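You operate a simulated robot arm through the tools that you are given. There is no shell and no other tool.

The job below is to be done with a simulated robot arm. You get a single attempt, and the scene is never put back.

## Task
Cool the mould: heat off, dial to 90, fan on till under 40 C, then set it on the mat.
Fine: Stop the fan when it is cool; the other moulds stay.
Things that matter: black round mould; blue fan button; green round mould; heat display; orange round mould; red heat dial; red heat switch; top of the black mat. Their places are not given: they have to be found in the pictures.

The check looks at the end state, three seconds after you hand in, the way a careful person would. Anything else that was tipped, shoved, dropped, spilled or broken makes it a failure.

## Robot
A 7-joint arm with a two-finger parallel gripper, fixed in place. Base frame: the origin is at the foot of the arm, x ahead of it, y to its left, z up; the work surface is at about z = 0. Lengths are in mm, angles in degrees, forces in N, time in s.
With the tool pointing down near the work surface it reaches from about 240 to 620 mm from the base axis. Its first joint turns from -66.0 to 66.0 degrees. Payload 2.6 kg.
The TCP is the grasp point between the finger pads, 30 mm short of the fingertips. In the tool frame z runs along the fingers and y along their closing line. The gripper opens to 94 mm. The fingers are 28 mm wide and 10 mm thick; the gripper's body (50 by 96 mm) begins 55 mm behind the TCP.
Orientation is that of the tool frame in the base frame, as a unit quaternion [x, y, z, w]. With the fingers straight down and closing along the base's y, the tool's x points along the base's -x, its y along +y and its z along -z.

## Interface
- The arm moves only by the tool servo_tool. Its argument "increments" is text: rows parted by semicolons, each of 7 numbers parted by spaces: the turn, a rotation vector about the tool's x, y, z in units of 5 degrees (1.0 is 5 degrees), then the shift along the tool's x, y, z in units of 50 mm (1.0 is 50 mm), then the finger opening in mm, from 0 to 94. In form: wx wy wz tx ty tz hand; .... A call has 1 to 20 rows; each row shifts and turns the commanded pose from where the row before left it, along the tool's axes as they then stand. A call with a number of a shift or a turn outside -1 to 1 is refused whole. A row lasts 0.2 s, in which the tool goes at most 50 mm and 8.6 degrees; a call with a longer step from one row to the next is refused whole, and so is a gripper value outside its range. Where a pose cannot be reached the arm comes as near as it can. A force on the tool above 40 N (or 10 N above the force at the start of the call, whichever is more), or a blocked arm, ends the call early, and 0.2 s more pass. The fingers move at their own pace (about 72 mm/s each) and stop on an object; they squeeze with about 39 N. The grip force told is the motor's: it shows also when the fingers shut on nothing. Time passes only in rows, and 0.2 s behind the last, so rows that do not move let the fingers close. The reply holds the time, the measured pose of the TCP, the force on the tool along the base axes, the opening and the grip force, in the units named above and with some noise, with the torque about the TCP (base axes, N m) and any sound that the robot's microphone picked up.
- Cameras (640 x 400 px; columns grow to the right, rows downward): "scene" is fixed at [29.6, 408.2, 575.5]; the picture's right is [-0.88, -0.48, 0.00], its down [-0.23, 0.41, -0.88] and it looks along [0.43, -0.77, -0.47] (base axes); focal length 312 px, centre (320, 200). "wrist" rides on the gripper at [76, 14, -103] in the tool frame; the picture's right is [-0.18, 0.98, 0.00], its down [-0.75, -0.14, -0.64] and it looks along [-0.63, -0.12, 0.77] (tool axes); focal length 243 px, centre (320, 200).
- grab_frame(camera): a new picture of that camera. The clock stands still meanwhile.
- probe_pixels(camera, pixels): for up to 12 pixels [column, row] of the newest picture of that camera ("zoom" is the newest enlarged one), the place [x, y, z] in the base frame of the surface seen there, good to about 2 mm, but the place of the scene camera against the robot may be out by one fixed shift of up to 18 mm in any direction. The clock stands still meanwhile.
- zoom(camera, box): a new picture of the part [left, top, right, bottom] of that camera's present view, enlarged. The clock stands still meanwhile.
- sign_off(): hands the job in; it is judged then, once.

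Open the gripper and draw the arm clear of the work before you hand the job in, unless the task says otherwise.

The tools are called after ">>>" as a command line: name --argument value ..., lists and objects as JSON in quotes. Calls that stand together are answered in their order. servo_tool: Moves the arm, as the interface text tells. Its arguments: {"type":"object","properties":{"increments":{"type":"string"}},"required":["increments"]} The other tools are called the same way: grab_frame (camera) takes a picture; probe_pixels (camera, pixels) gives the place of the surface under pixels of a picture; zoom (camera, box) takes an enlarged picture of a part of a camera's view; sign_off () hands the job in.

At the start:

```text
time: 0.0
tool_pos: [353.2, -74.1, 392.8]
tcp_rot: [0.0, 1.0, 0.0, 0.0]
wrist_force: [0.6, 0.1, 0.0]
ft_torque: [0.0, -0.04, 0.0]
finger_gap: 94.1
grasp_force: 0.1
```

scene: 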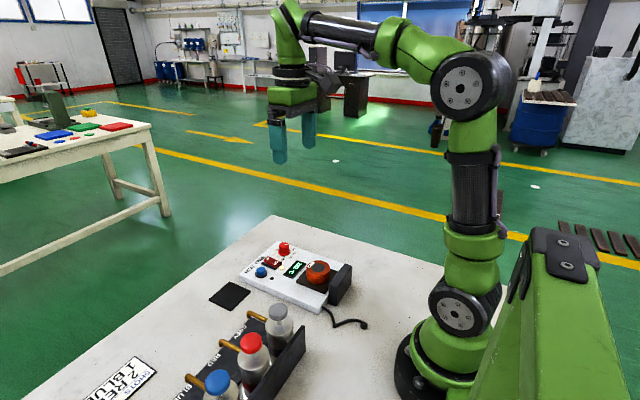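
wrist: 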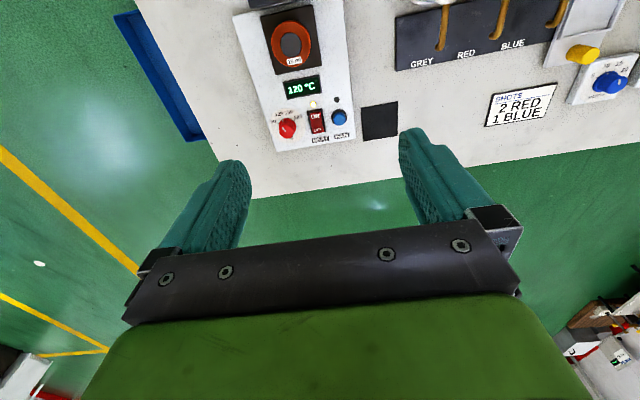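

The wrist view shows the hot plate panel around (300,90) with the orange mould at (291,43), dial at (287,128), switch (317,120), fan button (339,117), mat at (380,120). I zoom both cameras to see details.

>>> zoom --camera "wrist" --box '[220, 0, 420, 160]'

>>> zoom --camera "scene" --box '[200, 220, 380, 340]'

```text
2.50 times, centred on (320, 80) of wrist
```

zoom: 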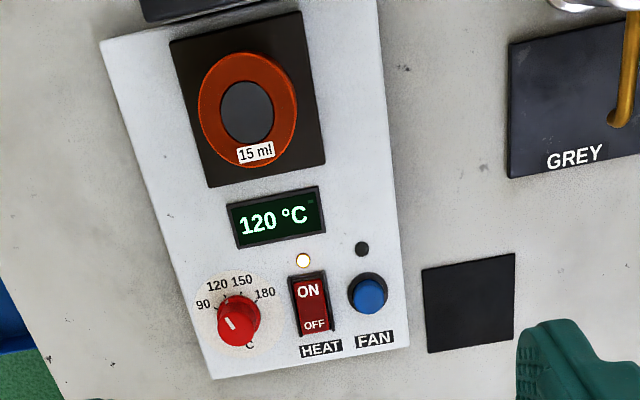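

```text
3.33 times, centred on (290, 280) of scene
```

zoom: 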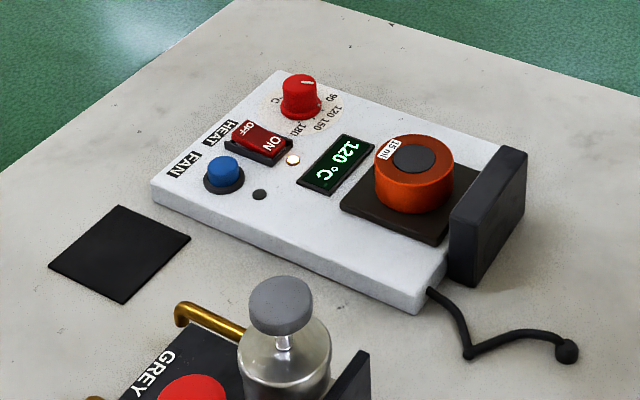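

I probe the panel parts in the wrist camera to get base positions.

>>> probe_pixels --camera "zoom" --pixels '[[412, 158], [300, 75], [270, 110], [240, 180], [302, 84], [227, 171], [200, 185], [400, 260], [118, 254], [60, 265], [190, 240], [292, 160]]'

>>> probe_pixels --camera "wrist" --pixels '[[291, 40], [287, 128], [317, 115], [318, 127], [339, 116], [380, 121], [302, 88], [240, 20], [340, 5], [275, 150], [345, 138], [313, 103]]'

```text
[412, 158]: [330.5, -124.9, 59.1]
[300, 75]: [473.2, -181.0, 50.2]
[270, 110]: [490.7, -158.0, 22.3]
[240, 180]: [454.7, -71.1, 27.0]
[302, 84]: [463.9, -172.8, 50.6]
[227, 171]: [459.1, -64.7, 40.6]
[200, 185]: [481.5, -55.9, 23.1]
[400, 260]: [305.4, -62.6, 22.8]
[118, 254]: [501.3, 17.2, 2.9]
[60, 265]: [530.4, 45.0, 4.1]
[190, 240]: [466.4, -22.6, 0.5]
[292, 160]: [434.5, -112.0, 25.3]
```

```text
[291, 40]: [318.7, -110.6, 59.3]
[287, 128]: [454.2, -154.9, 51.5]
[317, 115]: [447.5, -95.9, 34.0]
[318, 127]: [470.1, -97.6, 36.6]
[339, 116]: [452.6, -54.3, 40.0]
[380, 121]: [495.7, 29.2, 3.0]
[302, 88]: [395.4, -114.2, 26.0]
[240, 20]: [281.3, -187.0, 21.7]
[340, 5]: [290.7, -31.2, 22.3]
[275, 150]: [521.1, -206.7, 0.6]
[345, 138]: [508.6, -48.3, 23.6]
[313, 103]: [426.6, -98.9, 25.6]
```

The orange mould sits on the plate at about (319,-111,59); dial (454,-155), switch (455,-97), button (452,-54), mat (496,29). I move the arm back a bit so the wrist camera views more of the table and the near side.

>>> servo_tool --increments "0 0 0 0.8 0 0 94; 0 0 0 0.8 0 0 94; 0 0 0 0 0 0 94"

>>> grab_frame --camera "wrist"

```text
time: 0.8
tool_pos: [274.4, -76.1, 391.5]
tcp_rot: [0.0, 1.0, 0.0, 0.0]
wrist_force: [0.0, -0.6, -0.5]
ft_torque: [-0.01, -0.01, -0.03]
finger_gap: 93.9
grasp_force: 0.1
```

```text
taken
```

wrist: 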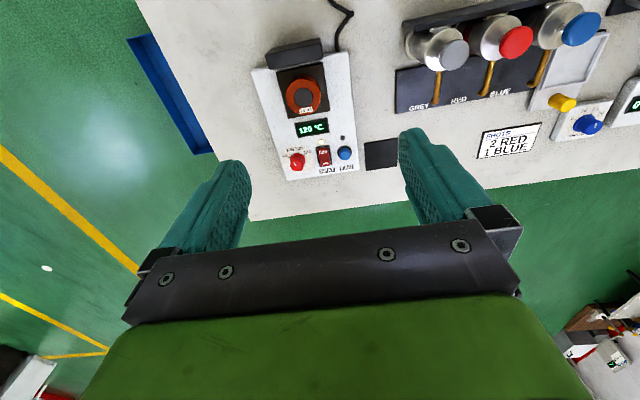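

The wider view shows no other moulds near the panel. I now go above the dial to inspect its pointer.

>>> servo_tool --increments "0 0 0 -0.5 -0.226 0.66 94; 0 0 0 -0.5 -0.226 0.66 94; 0 0 0 -0.5 -0.226 0.66 94; 0 0 0 -0.5 -0.226 0.66 94; 0 0 0 -0.5 -0.226 0.66 94; 0 0 0 -0.5 -0.226 0.66 94; 0 0 0 -0.5 -0.226 0.5 94; 0 0 0 0 0 0 94"

>>> grab_frame --camera "wrist"

>>> grab_frame --camera "scene"

```text
time: 2.6
tool_pos: [446.0, -151.7, 167.9]
tcp_rot: [0.0, 1.0, 0.0, 0.0]
wrist_force: [0.6, -0.2, 0.1]
ft_torque: [0.0, 0.0, 0.0]
finger_gap: 94.0
grasp_force: 0.1
```

```text
taken
```

wrist: 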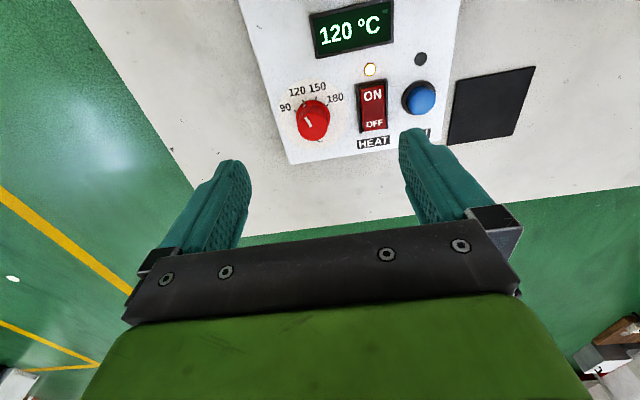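

```text
taken
```

scene: 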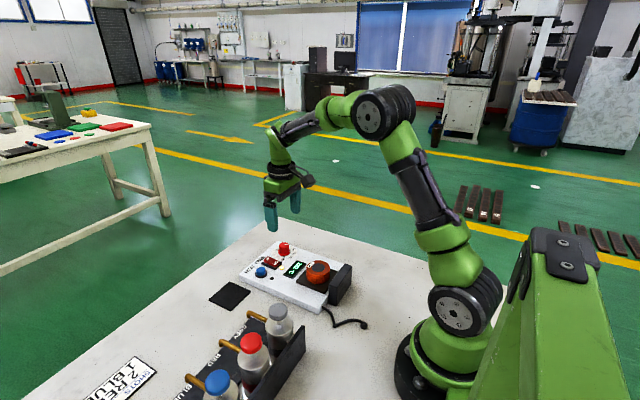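

>>> zoom --camera "wrist" --box '[260, 60, 460, 185]'

>>> probe_pixels --camera "wrist" --pixels '[[312, 115], [313, 138], [297, 118], [328, 116], [305, 103], [287, 108], [297, 92], [317, 88], [335, 98], [372, 95], [373, 124], [420, 98]]'

```text
3.20 times, centred on (360, 122) of wrist
```

zoom: 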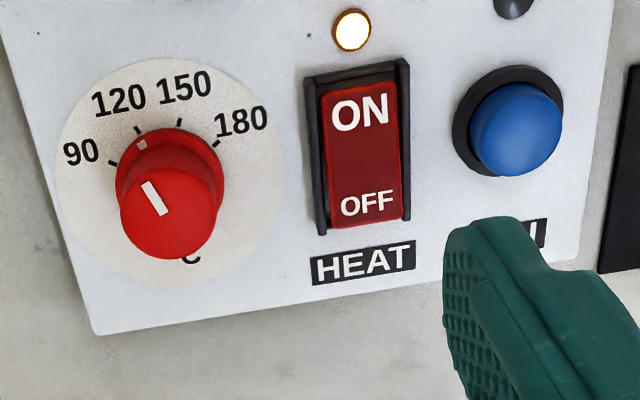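

```text
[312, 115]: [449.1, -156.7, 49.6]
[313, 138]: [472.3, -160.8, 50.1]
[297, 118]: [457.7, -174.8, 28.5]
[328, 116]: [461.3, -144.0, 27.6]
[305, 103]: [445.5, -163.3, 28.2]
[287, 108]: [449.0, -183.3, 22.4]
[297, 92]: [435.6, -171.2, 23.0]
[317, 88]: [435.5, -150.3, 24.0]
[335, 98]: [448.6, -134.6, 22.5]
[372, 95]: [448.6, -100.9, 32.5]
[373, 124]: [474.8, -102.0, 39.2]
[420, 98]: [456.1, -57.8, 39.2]
```

The pointer is at the 120 tick (zoom pixel (155,198)), the rocker's OFF end is raised. I probe the ticks, the dial's outline and the rocker's ends in the zoom.

>>> probe_pixels --camera "zoom" --pixels '[[112, 164], [138, 130], [180, 121], [215, 144], [64, 180], [284, 180], [170, 62], [150, 192], [123, 215], [213, 212], [168, 168], [165, 252]]'

>>> probe_pixels --camera "zoom" --pixels '[[362, 92], [364, 130], [364, 160], [366, 190], [368, 212], [370, 226], [328, 200], [402, 200], [515, 130], [515, 100], [515, 165], [535, 130]]'

```text
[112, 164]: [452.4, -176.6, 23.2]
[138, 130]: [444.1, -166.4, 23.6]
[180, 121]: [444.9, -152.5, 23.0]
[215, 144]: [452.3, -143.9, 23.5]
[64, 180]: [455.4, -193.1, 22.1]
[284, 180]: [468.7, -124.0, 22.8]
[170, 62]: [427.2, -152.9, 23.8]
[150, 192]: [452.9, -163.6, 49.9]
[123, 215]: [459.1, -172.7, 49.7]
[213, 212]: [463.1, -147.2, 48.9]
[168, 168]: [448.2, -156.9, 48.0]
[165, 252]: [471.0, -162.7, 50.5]
```

```text
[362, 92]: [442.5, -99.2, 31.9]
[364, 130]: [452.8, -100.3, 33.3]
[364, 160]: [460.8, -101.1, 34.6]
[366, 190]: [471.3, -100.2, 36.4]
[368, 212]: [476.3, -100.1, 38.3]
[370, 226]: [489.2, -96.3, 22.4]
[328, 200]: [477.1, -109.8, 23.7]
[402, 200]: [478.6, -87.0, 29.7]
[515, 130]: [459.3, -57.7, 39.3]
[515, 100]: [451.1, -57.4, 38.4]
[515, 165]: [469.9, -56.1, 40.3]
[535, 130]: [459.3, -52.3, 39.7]
```

Rocker OFF end is at about (477,-100,38); I close the fingers and go above it.

>>> servo_tool --increments "0 0 0 -0.25 0.35 0.58 40; 0 0 0 -0.25 0.35 0.58 0; 0 0 0 -0.25 0.35 0.58 0; 0 0 0 0 0 0 0; 0 0 0 0 0 0 0"

>>> grab_frame --camera "wrist"

```text
time: 3.8
tool_pos: [486.8, -100.6, 82.7]
tcp_rot: [0.0, 1.0, 0.0, 0.0]
wrist_force: [0.3, 0.7, 0.1]
ft_torque: [0.02, 0.02, 0.02]
finger_gap: 0.0
grasp_force: 33.3
```

```text
taken
```

wrist: 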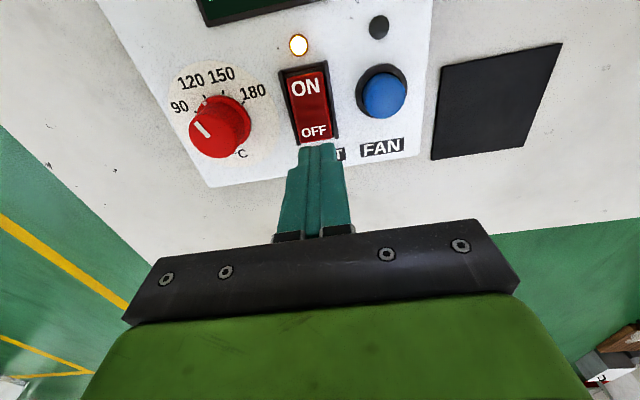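

The closed fingertips (320,150) are just above the OFF end. I press down in small steps, then back up.

>>> servo_tool --increments "0 0 0 0 0 0.15 0; 0 0 0 0 0 0.1 0; 0 0 0 0 0 0.08 0; 0 0 0 0 0 0.06 0; 0 0 0 0 0 0.04 0; 0 0 0 0 0 0 0"

```text
time: 5.2
tool_pos: [487.4, -102.4, 62.7]
tcp_rot: [0.001, 1.0, 0.001, 0.002]
wrist_force: [-9.8, 1.4, 32.1]
ft_torque: [0.02, 0.7, -0.05]
finger_gap: 0.0
grasp_force: 33.0
```

Force rose to 32 N with the tip at about z 33, so the rocker should have gone over. I lift and look.

>>> servo_tool --increments "0 0 0 0 0 -0.4 0; 0 0 0 0 0 -0.8 0; 0 0 0 0 0 -0.5 0; 0 0 0 0 0 0 0"

>>> grab_frame --camera "wrist"

>>> zoom --camera "wrist" --box '[220, 20, 460, 170]'

```text
time: 6.2
tool_pos: [486.4, -98.3, 145.6]
tcp_rot: [-0.001, 1.0, 0.0, 0.0]
wrist_force: [0.7, 0.6, -0.2]
ft_torque: [-0.01, -0.02, 0.03]
finger_gap: 0.0
grasp_force: 34.0
```

```text
taken
```

wrist: 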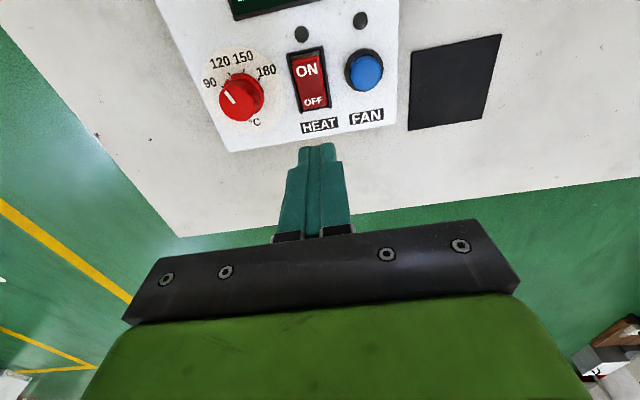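

```text
2.67 times, centred on (340, 95) of wrist
```

zoom: 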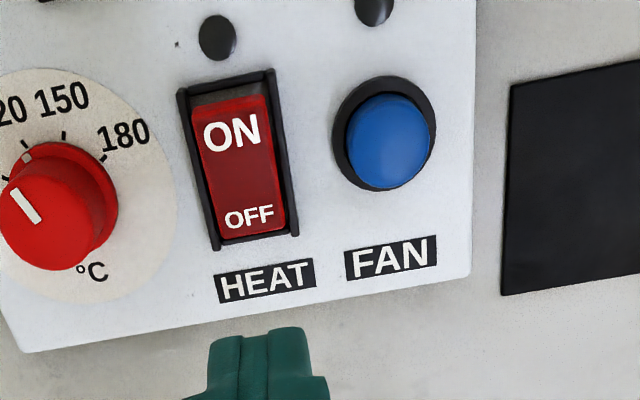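

The heat lamp (302,34) is dark and the OFF end is down. Next I go above the dial at about (460.5,-160), with the fingers open to 56.

>>> servo_tool --increments "0 0 0 0.17 -0.41 0.2 56; 0 0 0 0.17 -0.41 0.2 56; 0 0 0 0.17 -0.41 0.2 56; 0 0 0 0 0 0.2 56; 0 0 0 0 0 0 56"

>>> grab_frame --camera "wrist"

```text
time: 7.4
tool_pos: [461.0, -161.0, 106.5]
tcp_rot: [0.0, 1.0, 0.0, 0.0]
wrist_force: [0.6, 0.7, -0.4]
ft_torque: [0.0, -0.02, 0.05]
finger_gap: 55.9
grasp_force: 0.1
```

```text
taken
```

wrist: 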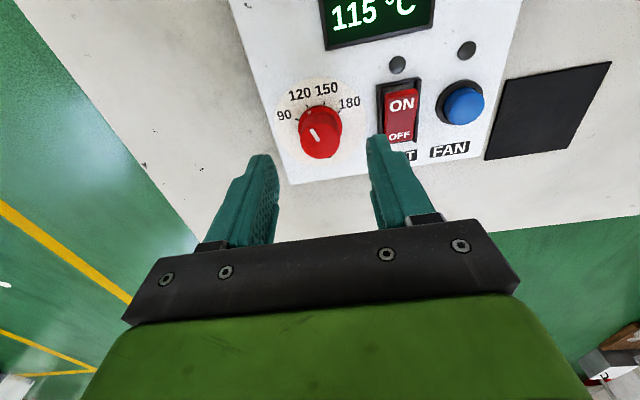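

The fingers straddle the dial; display reads 115 °C. I descend to TCP z≈62 and close on the dial.

>>> servo_tool --increments "0 0 0 0 0 0.4 56; 0 0 0 0 0 0.35 56; 0 0 0 0 0 0.14 56; 0 0 0 0 0 0 56; 0 0 0 0 0 0 40; 0 0 0 0 0 0 20; 0 0 0 0 0 0 20; 0 0 0 0 0 0 20"

>>> grab_frame --camera "wrist"

```text
time: 9.2
tool_pos: [461.0, -162.3, 62.7]
tcp_rot: [0.0, 1.0, 0.0, -0.001]
wrist_force: [3.9, -5.0, -5.6]
ft_torque: [0.38, -0.08, -0.02]
finger_gap: 28.3
grasp_force: 45.3
```

```text
taken
```

wrist: 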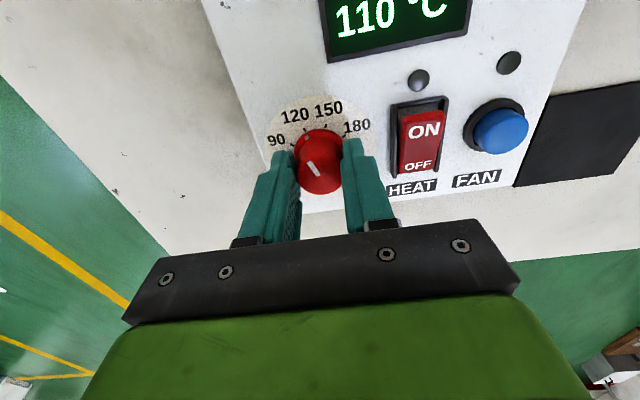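

The dial is held (gap 28 mm). I turn it toward 90 (counter-clockwise seen from above) by 20° first and check.

>>> servo_tool --increments "0 0 -1 0 0 0 20; 0 0 -1 0 0 0 20; 0 0 -1 0 0 0 20; 0 0 -1 0 0 0 20; 0 0 0 0 0 0 20"

>>> grab_frame --camera "wrist"

```text
time: 10.4
tool_pos: [461.8, -161.5, 62.6]
tcp_rot: [-0.175, 0.985, 0.0, 0.001]
wrist_force: [-7.0, 1.2, 18.8]
ft_torque: [0.44, 0.34, 0.02]
finger_gap: 28.6
grasp_force: 45.2
```

```text
taken
```

wrist: 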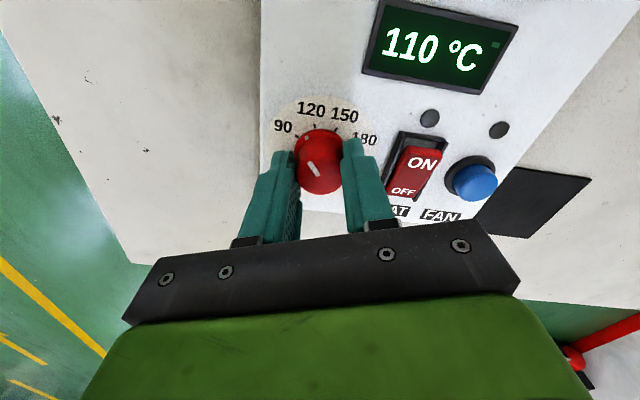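

The dial follows the grip; the scale has turned relative to the pointer. I turn another 23°.

>>> servo_tool --increments "0 0 -1 0 0 0 20; 0 0 -1 0 0 0 20; 0 0 -1 0 0 0 20; 0 0 -1 0 0 0 20; 0 0 -0.6 0 0 0 20; 0 0 0 0 0 0 20"

>>> zoom --camera "wrist" --box '[220, 60, 420, 220]'

```text
time: 11.8
tool_pos: [460.8, -163.2, 61.6]
tcp_rot: [-0.367, 0.93, -0.001, 0.002]
wrist_force: [22.8, -8.8, -6.0]
ft_torque: [0.71, -0.49, -0.78]
finger_gap: 28.7
grasp_force: 44.6
```

```text
2.50 times, centred on (320, 140) of wrist
```

zoom: 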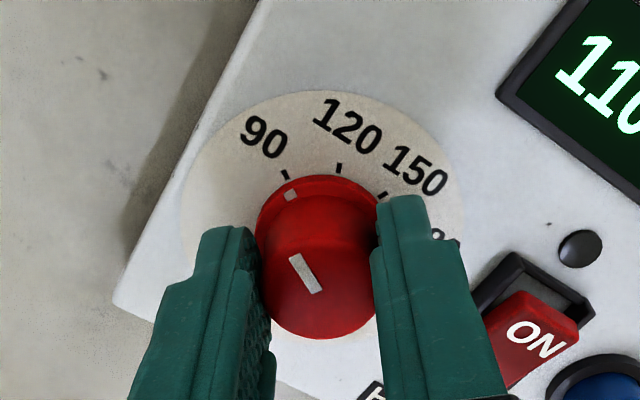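

The flange mark (291,195) now meets the 90 tick (285,175), and the torque of -0.78 hints at the end stop. I release and lift.

>>> servo_tool --increments "0 0 0 0 0 0 30; 0 0 0 0 0 0 50; 0 0 0 0 0 0 50; 0 0 0 0 0 -0.5 50; 0 0 0 0 0 -0.8 50; 0 0 0 0 0 -0.5 50; 0 0 0 0 0 0 50"

>>> grab_frame --camera "wrist"

>>> zoom --camera "wrist" --box '[240, 60, 400, 180]'

```text
time: 13.4
tool_pos: [459.6, -163.6, 153.7]
tcp_rot: [-0.368, 0.93, 0.0, 0.0]
wrist_force: [-0.9, 0.3, -0.3]
ft_torque: [0.01, 0.01, -0.01]
finger_gap: 50.2
grasp_force: 0.0
```

```text
taken
```

wrist: 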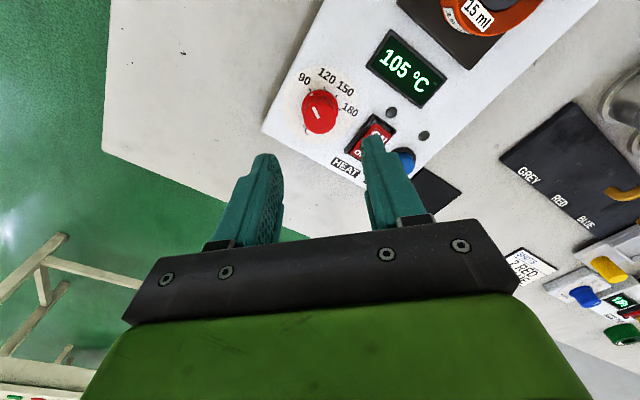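

```text
3.33 times, centred on (320, 120) of wrist
```

zoom: 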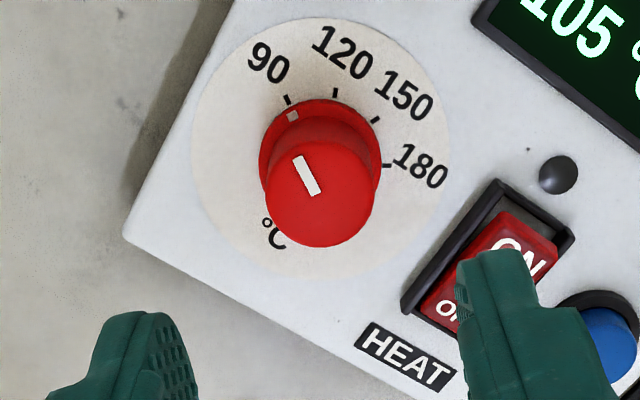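

Dial mark is at 90. I turn the wrist back 43°, close the fingers and move above the fan button near (459,-57).

>>> servo_tool --increments "0 0 1 0 0 0 50; 0 0 1 0 0 0 50; 0 0 1 0 0 0 50; 0 0 1 0 0 0 50; 0 0 1 0 0 0 30; 0 0 1 0 0 0 0; 0 0 1 0 0 0 0; 0 0 1 0 0 0 0; 0 0 0.6 0 0 0 0; 0 0 0 0 0.7 0.4 0; 0 0 0 0 0.7 0.4 0; 0 0 0 0 0.7 0.4 0; 0 0 0 0 0 0 0"

>>> grab_frame --camera "wrist"

```text
time: 16.2
tool_pos: [460.8, -55.9, 89.8]
tcp_rot: [0.0, 1.0, 0.0, 0.001]
wrist_force: [-0.7, 0.7, -0.3]
ft_torque: [-0.04, 0.0, -0.02]
finger_gap: 0.0
grasp_force: 33.4
```

```text
taken
```

wrist: 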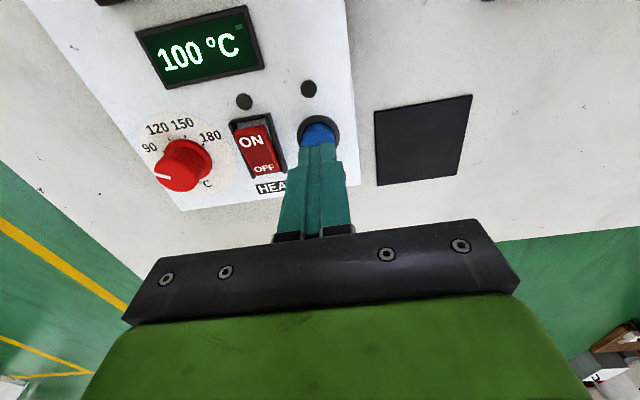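

Fingertips are over the blue button (320,135). I press down in small steps and then raise.

>>> servo_tool --increments "0 0 0 0 0 0.2 0; 0 0 0 0 0 0.14 0; 0 0 0 0 0 0.06 0; 0 0 0 0 0 0.04 0; 0 0 0 0 0 0.04 0; 0 0 0 0 0 0 0"

>>> zoom --camera "wrist" --box '[160, 0, 440, 175]'

```text
time: 17.6
tool_pos: [459.9, -57.1, 66.6]
tcp_rot: [0.0, 1.0, 0.0, 0.0]
wrist_force: [-0.5, -0.5, 2.0]
ft_torque: [0.03, 0.0, -0.01]
finger_gap: 0.0
grasp_force: 33.4
```

```text
2.29 times, centred on (300, 88) of wrist
```

zoom: 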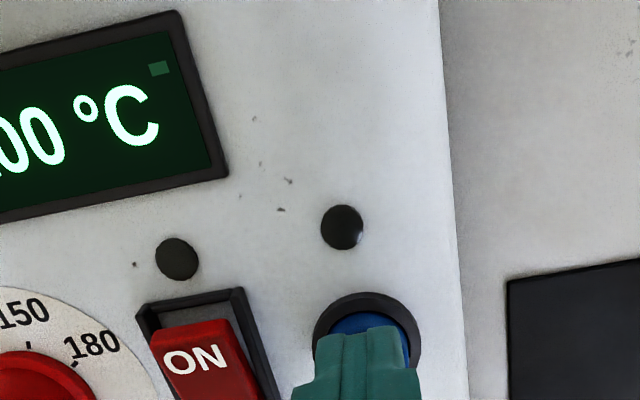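

Only 2 N so far and the fan lamp is still dark, so I press further.

>>> servo_tool --increments "0 0 0 0 0 0.04 0; 0 0 0 0 0 0.04 0; 0 0 0 0 0 0 0"

>>> zoom --camera "wrist" --box '[160, 0, 440, 175]'

```text
time: 18.4
tool_pos: [460.2, -55.9, 64.7]
tcp_rot: [0.0, 1.0, 0.0, 0.001]
wrist_force: [2.0, -2.3, 4.0]
ft_torque: [-0.04, -0.02, -0.01]
finger_gap: 0.1
grasp_force: 32.7
heard: click
```

```text
2.29 times, centred on (300, 88) of wrist
```

zoom: 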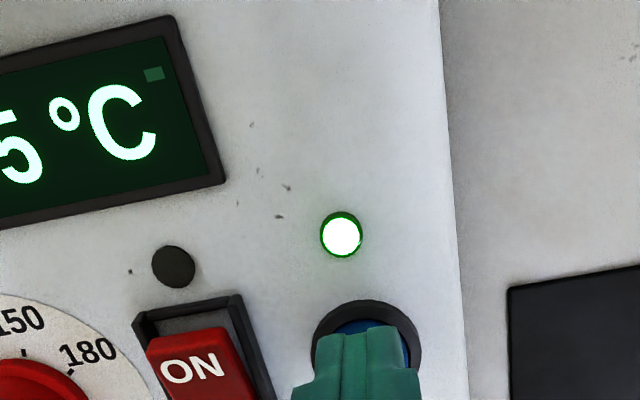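

A click came and the fan lamp (310,103) is lit. I lift gently, about 20 mm above the button, and watch the display.

>>> servo_tool --increments "0 0 0 0 0 -0.2 0; 0 0 0 0 0 -0.3 0; 0 0 0 0 0 0 0; 0 0 0 0 0 0 0; 0 0 0 0 0 0 0; 0 0 0 0 0 0 0; 0 0 0 0 0 0 0; 0 0 0 0 0 0 0; 0 0 0 0 0 0 0; 0 0 0 0 0 0 0"

>>> grab_frame --camera "wrist"

```text
time: 20.6
tool_pos: [460.8, -56.7, 87.9]
tcp_rot: [0.0, 1.0, -0.001, 0.0]
wrist_force: [-1.1, 0.1, 0.5]
ft_torque: [0.03, 0.03, 0.03]
finger_gap: 0.0
grasp_force: 32.7
```

```text
taken
```

wrist: 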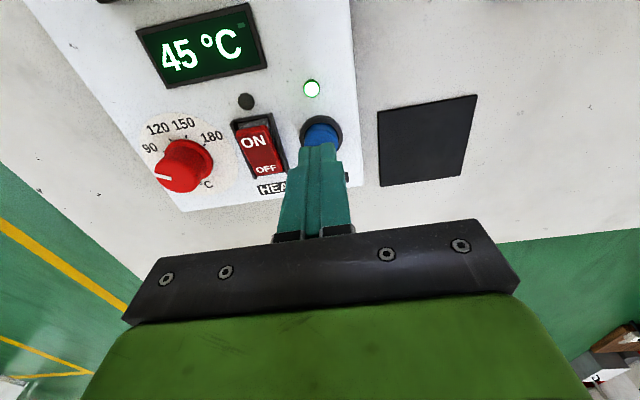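

Display reads 45 °C and the fan lamp is lit. I wait a little more.

>>> servo_tool --increments "0 0 0 0 0 0 0; 0 0 0 0 0 0 0"

>>> grab_frame --camera "wrist"

```text
time: 21.2
tool_pos: [460.8, -57.9, 88.0]
tcp_rot: [-0.001, 1.0, -0.001, -0.001]
wrist_force: [-0.7, 0.1, -1.2]
ft_torque: [-0.04, 0.0, -0.01]
finger_gap: 0.0
grasp_force: 33.3
```

```text
taken
```

wrist: 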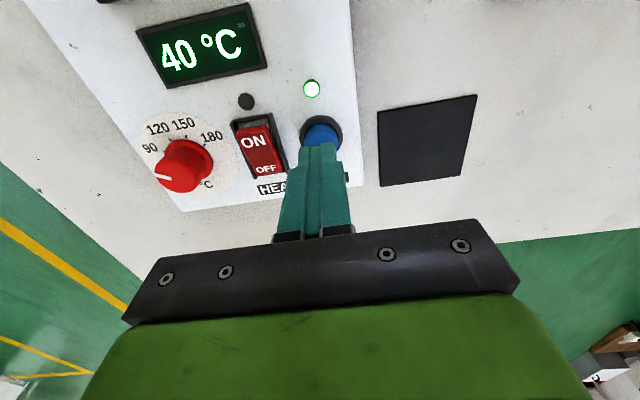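

It reads 40 °C, not yet under. I wait a bit more.

>>> servo_tool --increments "0 0 0 0 0 0 0; 0 0 0 0 0 0 0; 0 0 0 0 0 0 0; 0 0 0 0 0 0 0"

>>> grab_frame --camera "wrist"

```text
time: 22.2
tool_pos: [461.5, -56.8, 87.5]
tcp_rot: [0.0, 1.0, 0.0, 0.0]
wrist_force: [0.0, 0.3, -0.3]
ft_torque: [0.0, -0.01, -0.02]
finger_gap: 0.1
grasp_force: 33.1
```

```text
taken
```

wrist: 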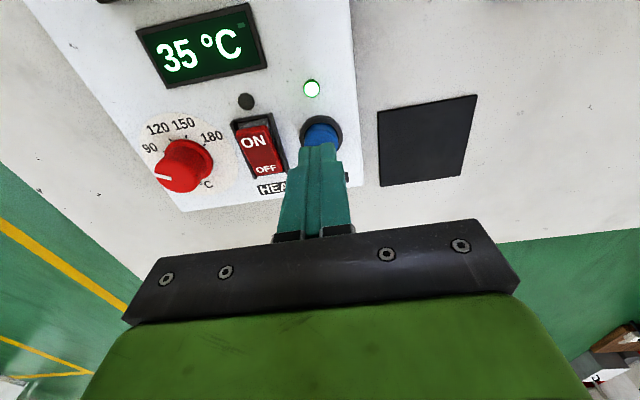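

It reads 35 °C, under 40. I press the fan button again the same way to stop it.

>>> servo_tool --increments "0 0 0 0 0 0.2 0; 0 0 0 0 0 0.14 0; 0 0 0 0 0 0.08 0; 0 0 0 0 0 0.04 0; 0 0 0 0 0 0.04 0; 0 0 0 0 0 0.02 0; 0 0 0 0 0 0 0; 0 0 0 0 0 -0.2 0; 0 0 0 0 0 -0.32 0; 0 0 0 0 0 0 0"

>>> grab_frame --camera "wrist"

```text
time: 24.4
tool_pos: [460.4, -57.5, 90.0]
tcp_rot: [0.0, 1.0, 0.0, 0.0]
wrist_force: [0.5, -0.2, 0.0]
ft_torque: [0.03, 0.0, 0.02]
finger_gap: 0.0
grasp_force: 32.7
heard: click
```

```text
taken
```

wrist: 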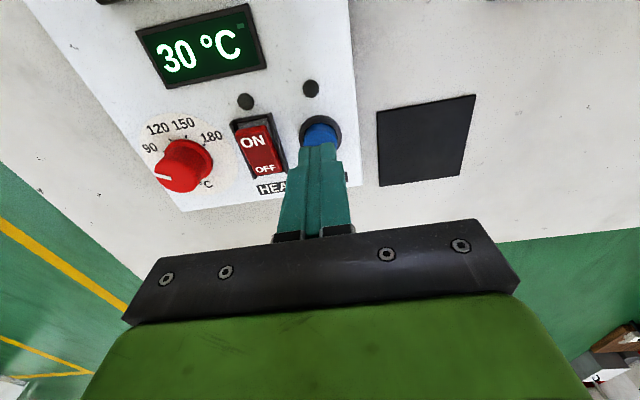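

Click, the fan lamp is dark, display 30 °C. I probe the mat's corners, then rise and go over the mould.

>>> probe_pixels --camera "wrist" --pixels '[[380, 115], [472, 99], [383, 183], [459, 173], [420, 142]]'

>>> servo_tool --increments "0 0 0 0 0 -0.9 0; 0 0 0 0 0 -0.9 40; 0 0 0 0.8 -0.35 0 94; 0 0 0 0.8 -0.35 0 94; 0 0 0 0.8 -0.35 0 94; 0 0 0 0 0 0 94"

>>> grab_frame --camera "wrist"

```text
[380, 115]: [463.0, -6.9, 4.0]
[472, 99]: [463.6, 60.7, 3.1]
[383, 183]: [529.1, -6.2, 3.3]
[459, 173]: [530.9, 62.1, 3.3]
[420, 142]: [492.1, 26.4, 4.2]
```

```text
time: 25.8
tool_pos: [337.9, -110.1, 181.2]
tcp_rot: [-0.001, 1.0, 0.0, -0.001]
wrist_force: [0.7, 0.8, 0.0]
ft_torque: [0.01, -0.02, -0.01]
finger_gap: 94.2
grasp_force: 0.1
```

```text
taken
```

wrist: 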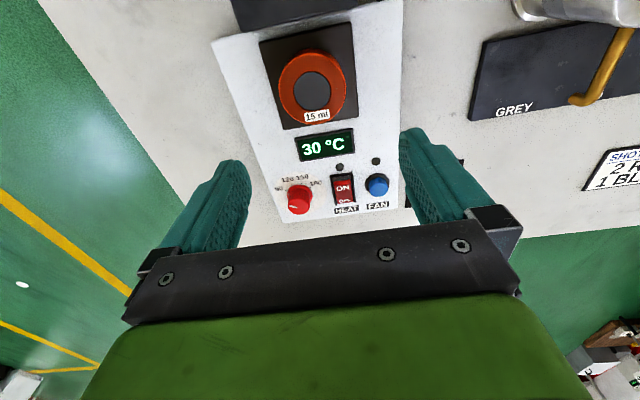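

Mat centre is about (497,27.5), top z≈3.5. The mould shows at (312,88); I zoom and probe its rim.

>>> zoom --camera "wrist" --box '[220, 0, 420, 140]'

>>> probe_pixels --camera "wrist" --pixels '[[283, 90], [343, 84], [309, 53], [318, 107], [312, 90], [320, 119], [298, 112], [336, 108], [270, 122], [350, 115], [265, 45], [345, 30]]'

```text
2.86 times, centred on (320, 70) of wrist
```

zoom: 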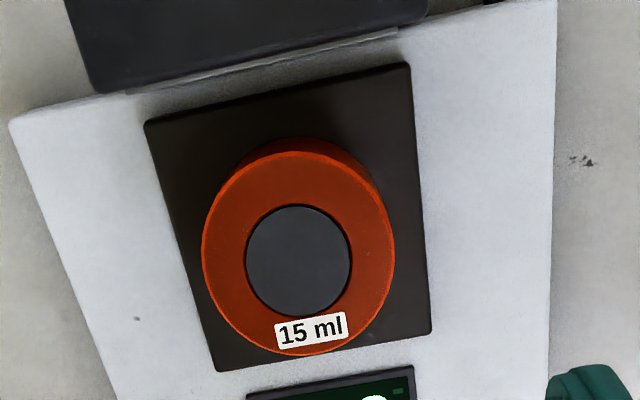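

```text
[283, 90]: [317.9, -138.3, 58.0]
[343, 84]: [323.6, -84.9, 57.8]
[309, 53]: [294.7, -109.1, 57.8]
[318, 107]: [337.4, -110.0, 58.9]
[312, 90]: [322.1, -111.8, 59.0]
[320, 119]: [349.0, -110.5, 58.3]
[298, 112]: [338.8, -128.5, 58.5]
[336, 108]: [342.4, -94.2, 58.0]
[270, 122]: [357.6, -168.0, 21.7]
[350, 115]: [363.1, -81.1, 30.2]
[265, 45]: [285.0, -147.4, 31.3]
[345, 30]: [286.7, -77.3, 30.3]
```

Mould: centre about (321.5,-111.5), radius 28, top z 58, plate top z 30. I move over it and down to z≈100, then check.

>>> servo_tool --increments "0 0 0 0.33 -0.03 0.4 94; 0 0 0 0 0 0.6 94; 0 0 0 0 0 0.6 94; 0 0 0 0 0 0 94"

>>> grab_frame --camera "wrist"

>>> zoom --camera "scene" --box '[210, 160, 400, 320]'

```text
time: 26.8
tool_pos: [322.3, -109.1, 99.0]
tcp_rot: [0.0, 1.0, 0.001, 0.0]
wrist_force: [-0.1, 0.5, -0.6]
ft_torque: [0.01, 0.0, -0.02]
finger_gap: 93.8
grasp_force: 0.0
```

```text
taken
```

wrist: 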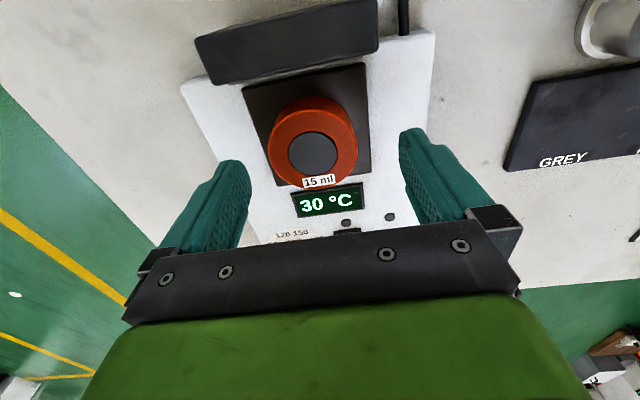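

```text
2.50 times, centred on (305, 240) of scene
```

zoom: 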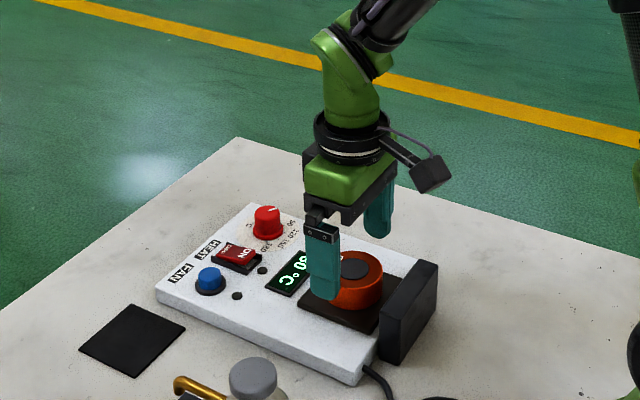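

The mould is centred between the fingers. I descend to z≈64 and close on it.

>>> servo_tool --increments "0 0 0 0 -0.03 0.4 94; 0 0 0 0 0 0.3 94; 0 0 0 0 0 0 94; 0 0 0 0 0 0 75; 0 0 0 0 0 0 65; 0 0 0 0 0 0 55; 0 0 0 0 0 0 45; 0 0 0 0 0 0 45"

>>> grab_frame --camera "wrist"

```text
time: 28.6
tool_pos: [323.7, -113.2, 62.9]
tcp_rot: [0.0, 1.0, 0.0, 0.0]
wrist_force: [-0.2, 0.5, -0.3]
ft_torque: [-0.01, -0.03, 0.03]
finger_gap: 58.9
grasp_force: 38.8
```

```text
taken
```

wrist: 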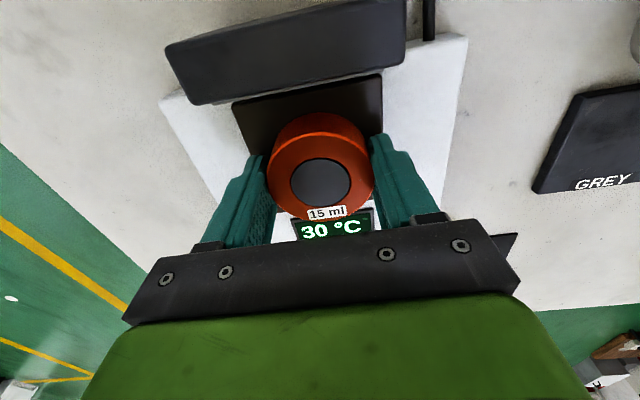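

The mould is gripped at 58.9 mm. I lift it straight up slowly.

>>> servo_tool --increments "0 0 0 0 0 -0.1 45; 0 0 0 0 0 -0.2 45; 0 0 0 0 0 -0.3 45; 0 0 0 0 0 -0.4 45; 0 0 0 0 0 -0.4 45; 0 0 0 0 0 -0.4 45; 0 0 0 0 0 0 45"

>>> grab_frame --camera "wrist"

>>> grab_frame --camera "scene"

```text
time: 30.2
tool_pos: [323.1, -112.6, 154.4]
tcp_rot: [0.0, 1.0, 0.001, 0.0]
wrist_force: [-0.2, 0.2, -2.2]
ft_torque: [0.03, -0.02, 0.01]
finger_gap: 58.6
grasp_force: 38.5
```

```text
taken
```

wrist: 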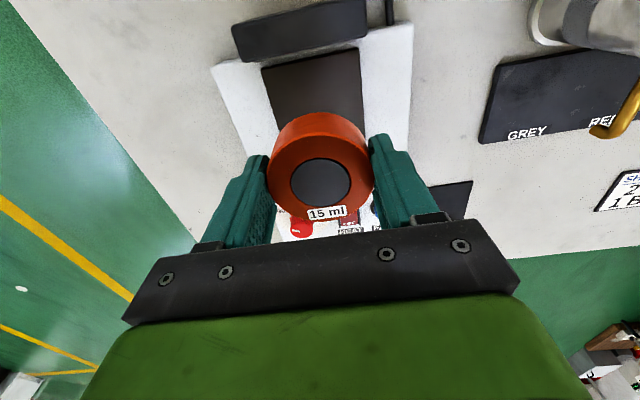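

```text
taken
```

scene: 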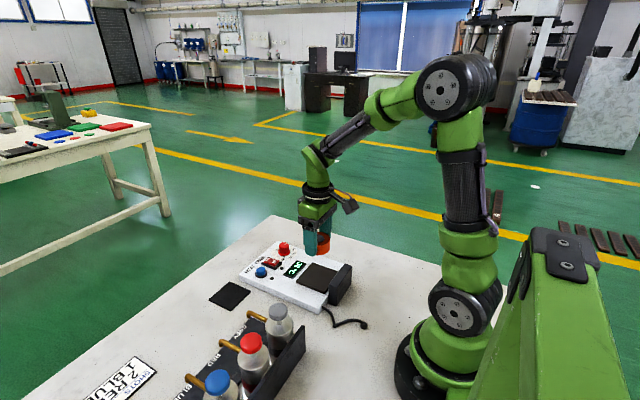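

The mould is lifted off cleanly. I carry it level to above the mat, keeping z≈154.

>>> servo_tool --increments "0 0 0 -0.2 0.15 0 45; 0 0 0 -0.4 0.33 0 45; 0 0 0 -0.48 0.39 0 45; 0 0 0 -0.48 0.39 0 45; 0 0 0 -0.48 0.39 0 45; 0 0 0 -0.48 0.39 0 45; 0 0 0 -0.48 0.39 0 45; 0 0 0 -0.3 0.25 0 45; 0 0 0 -0.18 0.12 0 45; 0 0 0 0 0 0 45; 0 0 0 0 0 0 45"

>>> grab_frame --camera "wrist"

>>> zoom --camera "scene" --box '[160, 180, 340, 330]'

```text
time: 32.6
tool_pos: [496.7, 28.1, 154.9]
tcp_rot: [0.0, 1.0, 0.0, 0.001]
wrist_force: [0.0, -0.5, -1.1]
ft_torque: [-0.02, 0.02, 0.0]
finger_gap: 58.8
grasp_force: 39.0
```

```text
taken
```

wrist: 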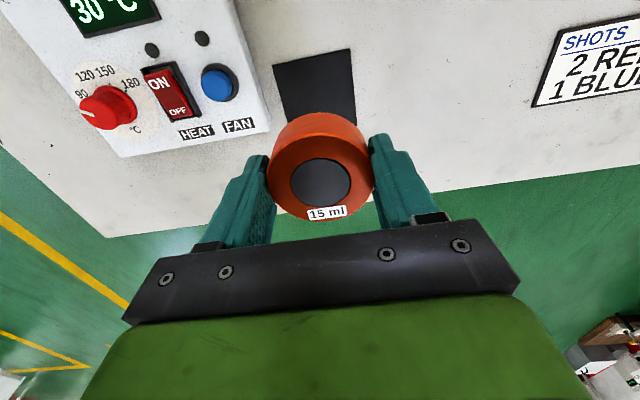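

```text
2.67 times, centred on (250, 255) of scene
```

zoom: 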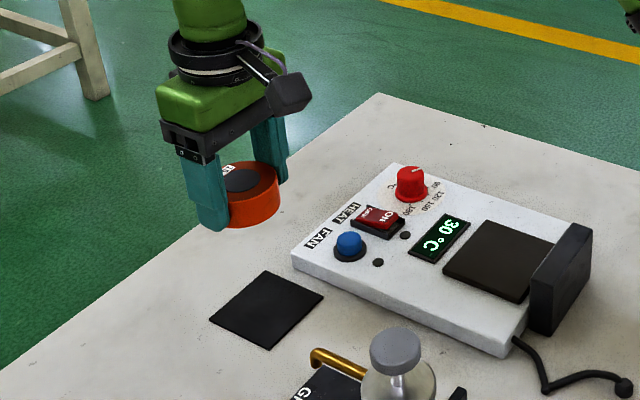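

The mould is above the mat. I probe the mould's rim, mat corners and panel edge to confirm alignment.

>>> probe_pixels --camera "wrist" --pixels '[[275, 68], [348, 52], [352, 118], [268, 130], [240, 20], [272, 175], [370, 175], [321, 143], [320, 183], [326, 218]]'

```text
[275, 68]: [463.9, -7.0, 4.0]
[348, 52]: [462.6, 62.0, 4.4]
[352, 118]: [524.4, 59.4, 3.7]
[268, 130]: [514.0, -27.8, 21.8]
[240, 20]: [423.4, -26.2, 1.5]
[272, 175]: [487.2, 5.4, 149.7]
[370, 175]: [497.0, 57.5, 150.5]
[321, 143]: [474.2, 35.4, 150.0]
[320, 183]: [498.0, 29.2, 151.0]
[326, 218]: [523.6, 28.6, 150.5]
```

Mould centre (498,29) sits over the mat centre (496.5,27.5). I lower it, slowing near the mat.

>>> servo_tool --increments "0 0 0 0 0 0.3 45; 0 0 0 0 -0.02 0.5 45; 0 0 0 0 0 0.5 45; 0 0 0 0 0 0.4 45; 0 0 0 0 0 0.3 45; 0 0 0 0 0 0.15 45; 0 0 0 0 0 0 45; 0 0 0 0 0 0.06 45; 0 0 0 0 0 0.04 45; 0 0 0 0 0 0 45"

```text
time: 34.8
tool_pos: [498.4, 25.3, 39.2]
tcp_rot: [0.0, 1.0, 0.0, 0.0]
wrist_force: [0.2, -0.2, -1.7]
ft_torque: [-0.03, 0.0, 0.01]
finger_gap: 58.6
grasp_force: 38.8
```

Not yet in contact (z 39); I lower by small steps until there is a force.

>>> servo_tool --increments "0 0 0 0 0 0.03 45; 0 0 0 0 0 0.02 45; 0 0 0 0 0 0 45"

>>> zoom --camera "scene" --box '[190, 230, 290, 320]'

```text
time: 35.6
tool_pos: [498.9, 26.8, 37.7]
tcp_rot: [0.0, 1.0, 0.0, 0.0]
wrist_force: [0.7, -0.3, -1.7]
ft_torque: [-0.01, 0.03, -0.01]
finger_gap: 58.9
grasp_force: 39.0
```

```text
4.44 times, centred on (240, 275) of scene
```

zoom: 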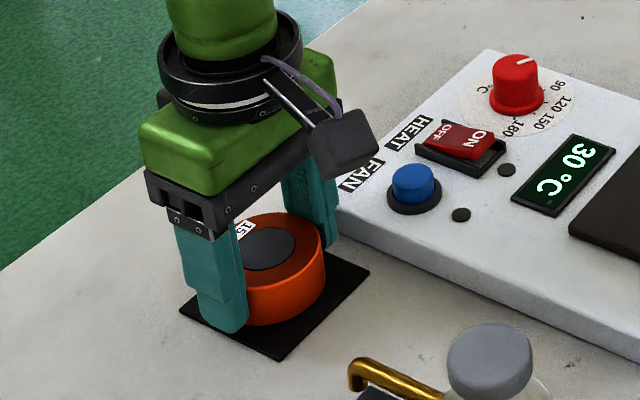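

>>> servo_tool --increments "0 0 0 0 0 0.02 45; 0 0 0 0 0 0.02 45; 0 0 0 0 0 0 45"

```text
time: 36.4
tool_pos: [498.3, 25.6, 37.1]
tcp_rot: [0.0, 1.0, 0.0, 0.001]
wrist_force: [-0.4, -0.9, 2.2]
ft_torque: [-0.05, 0.11, -0.01]
finger_gap: 58.5
grasp_force: 39.0
```

The force turned to +2.2 N, up from the −1.7 N hanging load, so the mould is touching the mat. I go one more millimetre to seat it, then open gently to 72.

>>> servo_tool --increments "0 0 0 0 0 0.01 45; 0 0 0 0 0 0 45; 0 0 0 0 0 0 60; 0 0 0 0 0 0 64; 0 0 0 0 0 0 72; 0 0 0 0 0 0 72"

>>> grab_frame --camera "wrist"

```text
time: 37.8
tool_pos: [498.3, 25.9, 36.0]
tcp_rot: [0.0, 1.0, 0.0, 0.001]
wrist_force: [1.1, 0.2, -0.9]
ft_torque: [0.03, 0.01, 0.01]
finger_gap: 71.7
grasp_force: 0.0
```

```text
taken
```

wrist: 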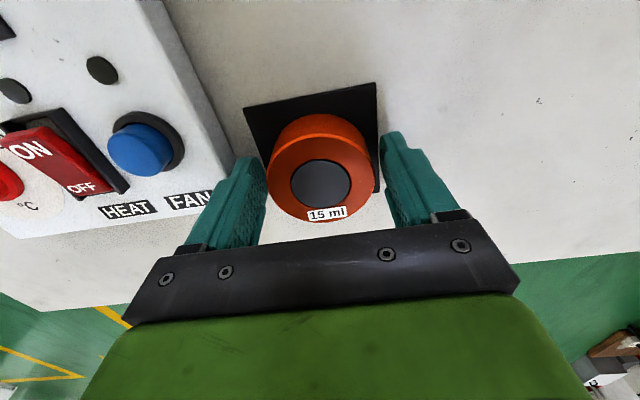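

Fingers are clear of the mould on both sides. I rise straight up and draw back.

>>> servo_tool --increments "0 0 0 0 0 -0.3 72; 0 0 0 0 0 -0.6 72; 0 0 0 0 0 -0.9 72; 0 0 0 0 0 -0.9 72; 0 0 0 0 0 -0.9 72; 0 0 0 0 0 -0.9 94; 0 0 0 0.6 -0.3 -0.5 94; 0 0 0 0.6 -0.3 -0.5 94; 0 0 0 0.6 -0.3 -0.3 94; 0 0 0 0.6 -0.3 -0.3 94; 0 0 0 0 0 0 94"

>>> grab_frame --camera "wrist"

>>> zoom --camera "scene" --box '[190, 220, 370, 340]'

>>> zoom --camera "wrist" --box '[240, 20, 460, 180]'

```text
time: 40.2
tool_pos: [375.9, -31.3, 337.9]
tcp_rot: [0.0, 1.0, 0.0, 0.0]
wrist_force: [-0.1, 0.5, 0.3]
ft_torque: [0.03, 0.01, 0.0]
finger_gap: 93.9
grasp_force: 0.1
```

```text
taken
```

wrist: 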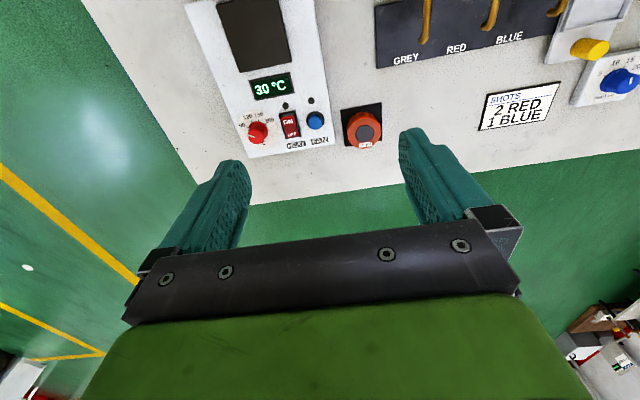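

```text
3.33 times, centred on (280, 280) of scene
```

zoom: 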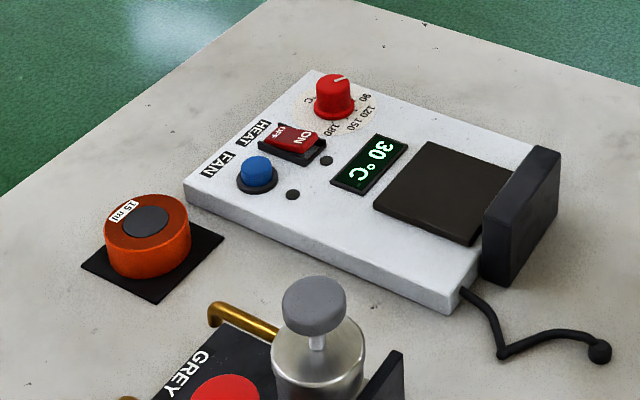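

```text
2.50 times, centred on (350, 100) of wrist
```

zoom: 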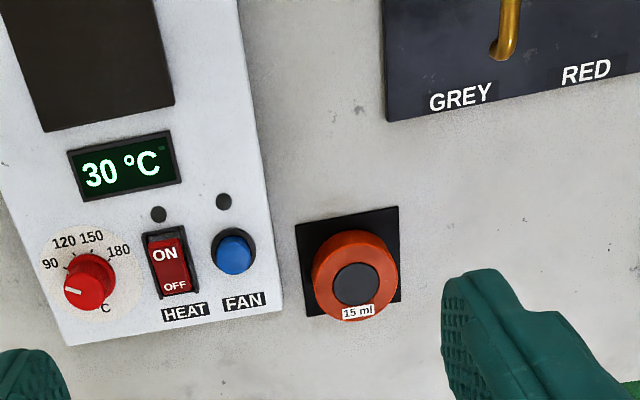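

The mould stands on the mat, lamps dark, 30 °C, other things undisturbed. I check the dial mark once more up close.

>>> zoom --camera "wrist" --box '[225, 95, 295, 155]'

>>> zoom --camera "scene" --box '[260, 230, 320, 270]'

```text
6.67 times, centred on (260, 125) of wrist
```

zoom: 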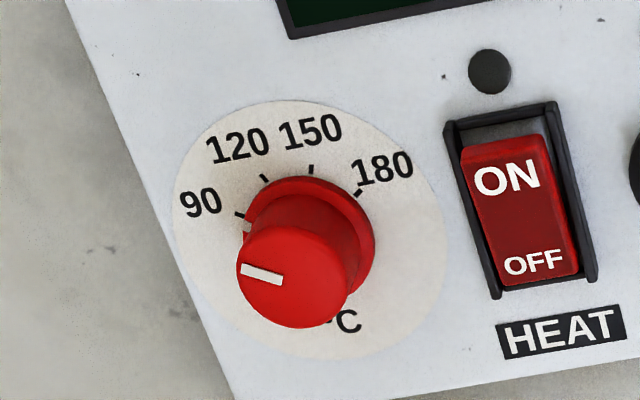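

```text
10.00 times, centred on (290, 250) of scene
```

zoom: 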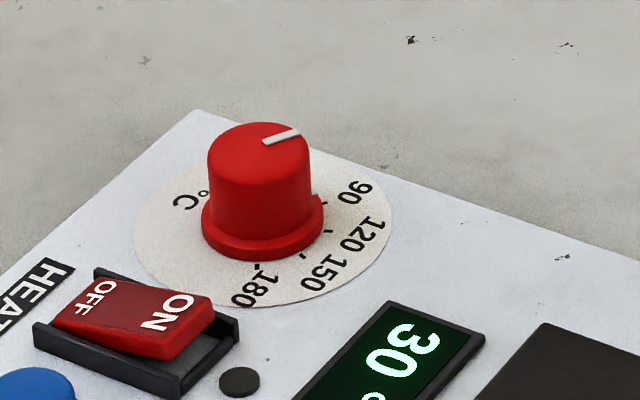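

I probe the pointer line, the dial's top outline and the ticks to measure the dial angle.

>>> probe_pixels --camera "zoom" --pixels '[[268, 141], [297, 132], [211, 150], [306, 150], [256, 125], [262, 178], [352, 205], [303, 254], [258, 263], [322, 204], [316, 192], [230, 270]]'

>>> zoom --camera "wrist" --box '[240, 108, 282, 148]'

```text
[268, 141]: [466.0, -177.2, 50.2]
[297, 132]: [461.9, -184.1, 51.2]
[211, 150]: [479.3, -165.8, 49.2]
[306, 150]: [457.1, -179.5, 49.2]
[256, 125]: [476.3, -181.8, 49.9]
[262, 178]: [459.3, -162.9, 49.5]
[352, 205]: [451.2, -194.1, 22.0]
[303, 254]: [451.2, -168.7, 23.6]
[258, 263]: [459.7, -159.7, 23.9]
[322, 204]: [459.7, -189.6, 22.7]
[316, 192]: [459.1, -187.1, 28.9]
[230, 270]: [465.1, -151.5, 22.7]
```

```text
10.00 times, centred on (261, 128) of wrist
```

zoom: 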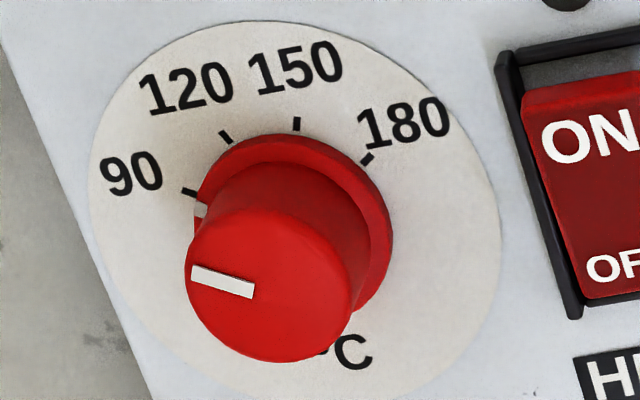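

The dial's mark lines up with the 90 tick to within a few degrees. The heat is off, the fan is off, the mould rests on the mat at 30 °C, and the arm is clear with the gripper open, so I hand in.

>>> sign_off

```text
The job is handed in.
```

I cooled the orange mould and set it on the black mat, then handed the job in. I have not seen the result of the check.

- **Heat:** the red switch is at OFF and its lamp is dark.
- **Dial:** it is turned from 120 to 90. Its mark lines up with the 90 tick to within a few degrees.
- **Fan:** I ran it until the display read 35 °C, then pressed the button again. Its lamp is dark and the display now reads 30 °C.
- **Mould:** it sits upright near the centre of the mat, and I let go of it with the fingers clear on both sides.
- **Other things:** I never saw the green or black moulds in any picture, so I never went near them. Nothing else in view looked moved.

The gripper is open and the arm is drawn back clear of the work.
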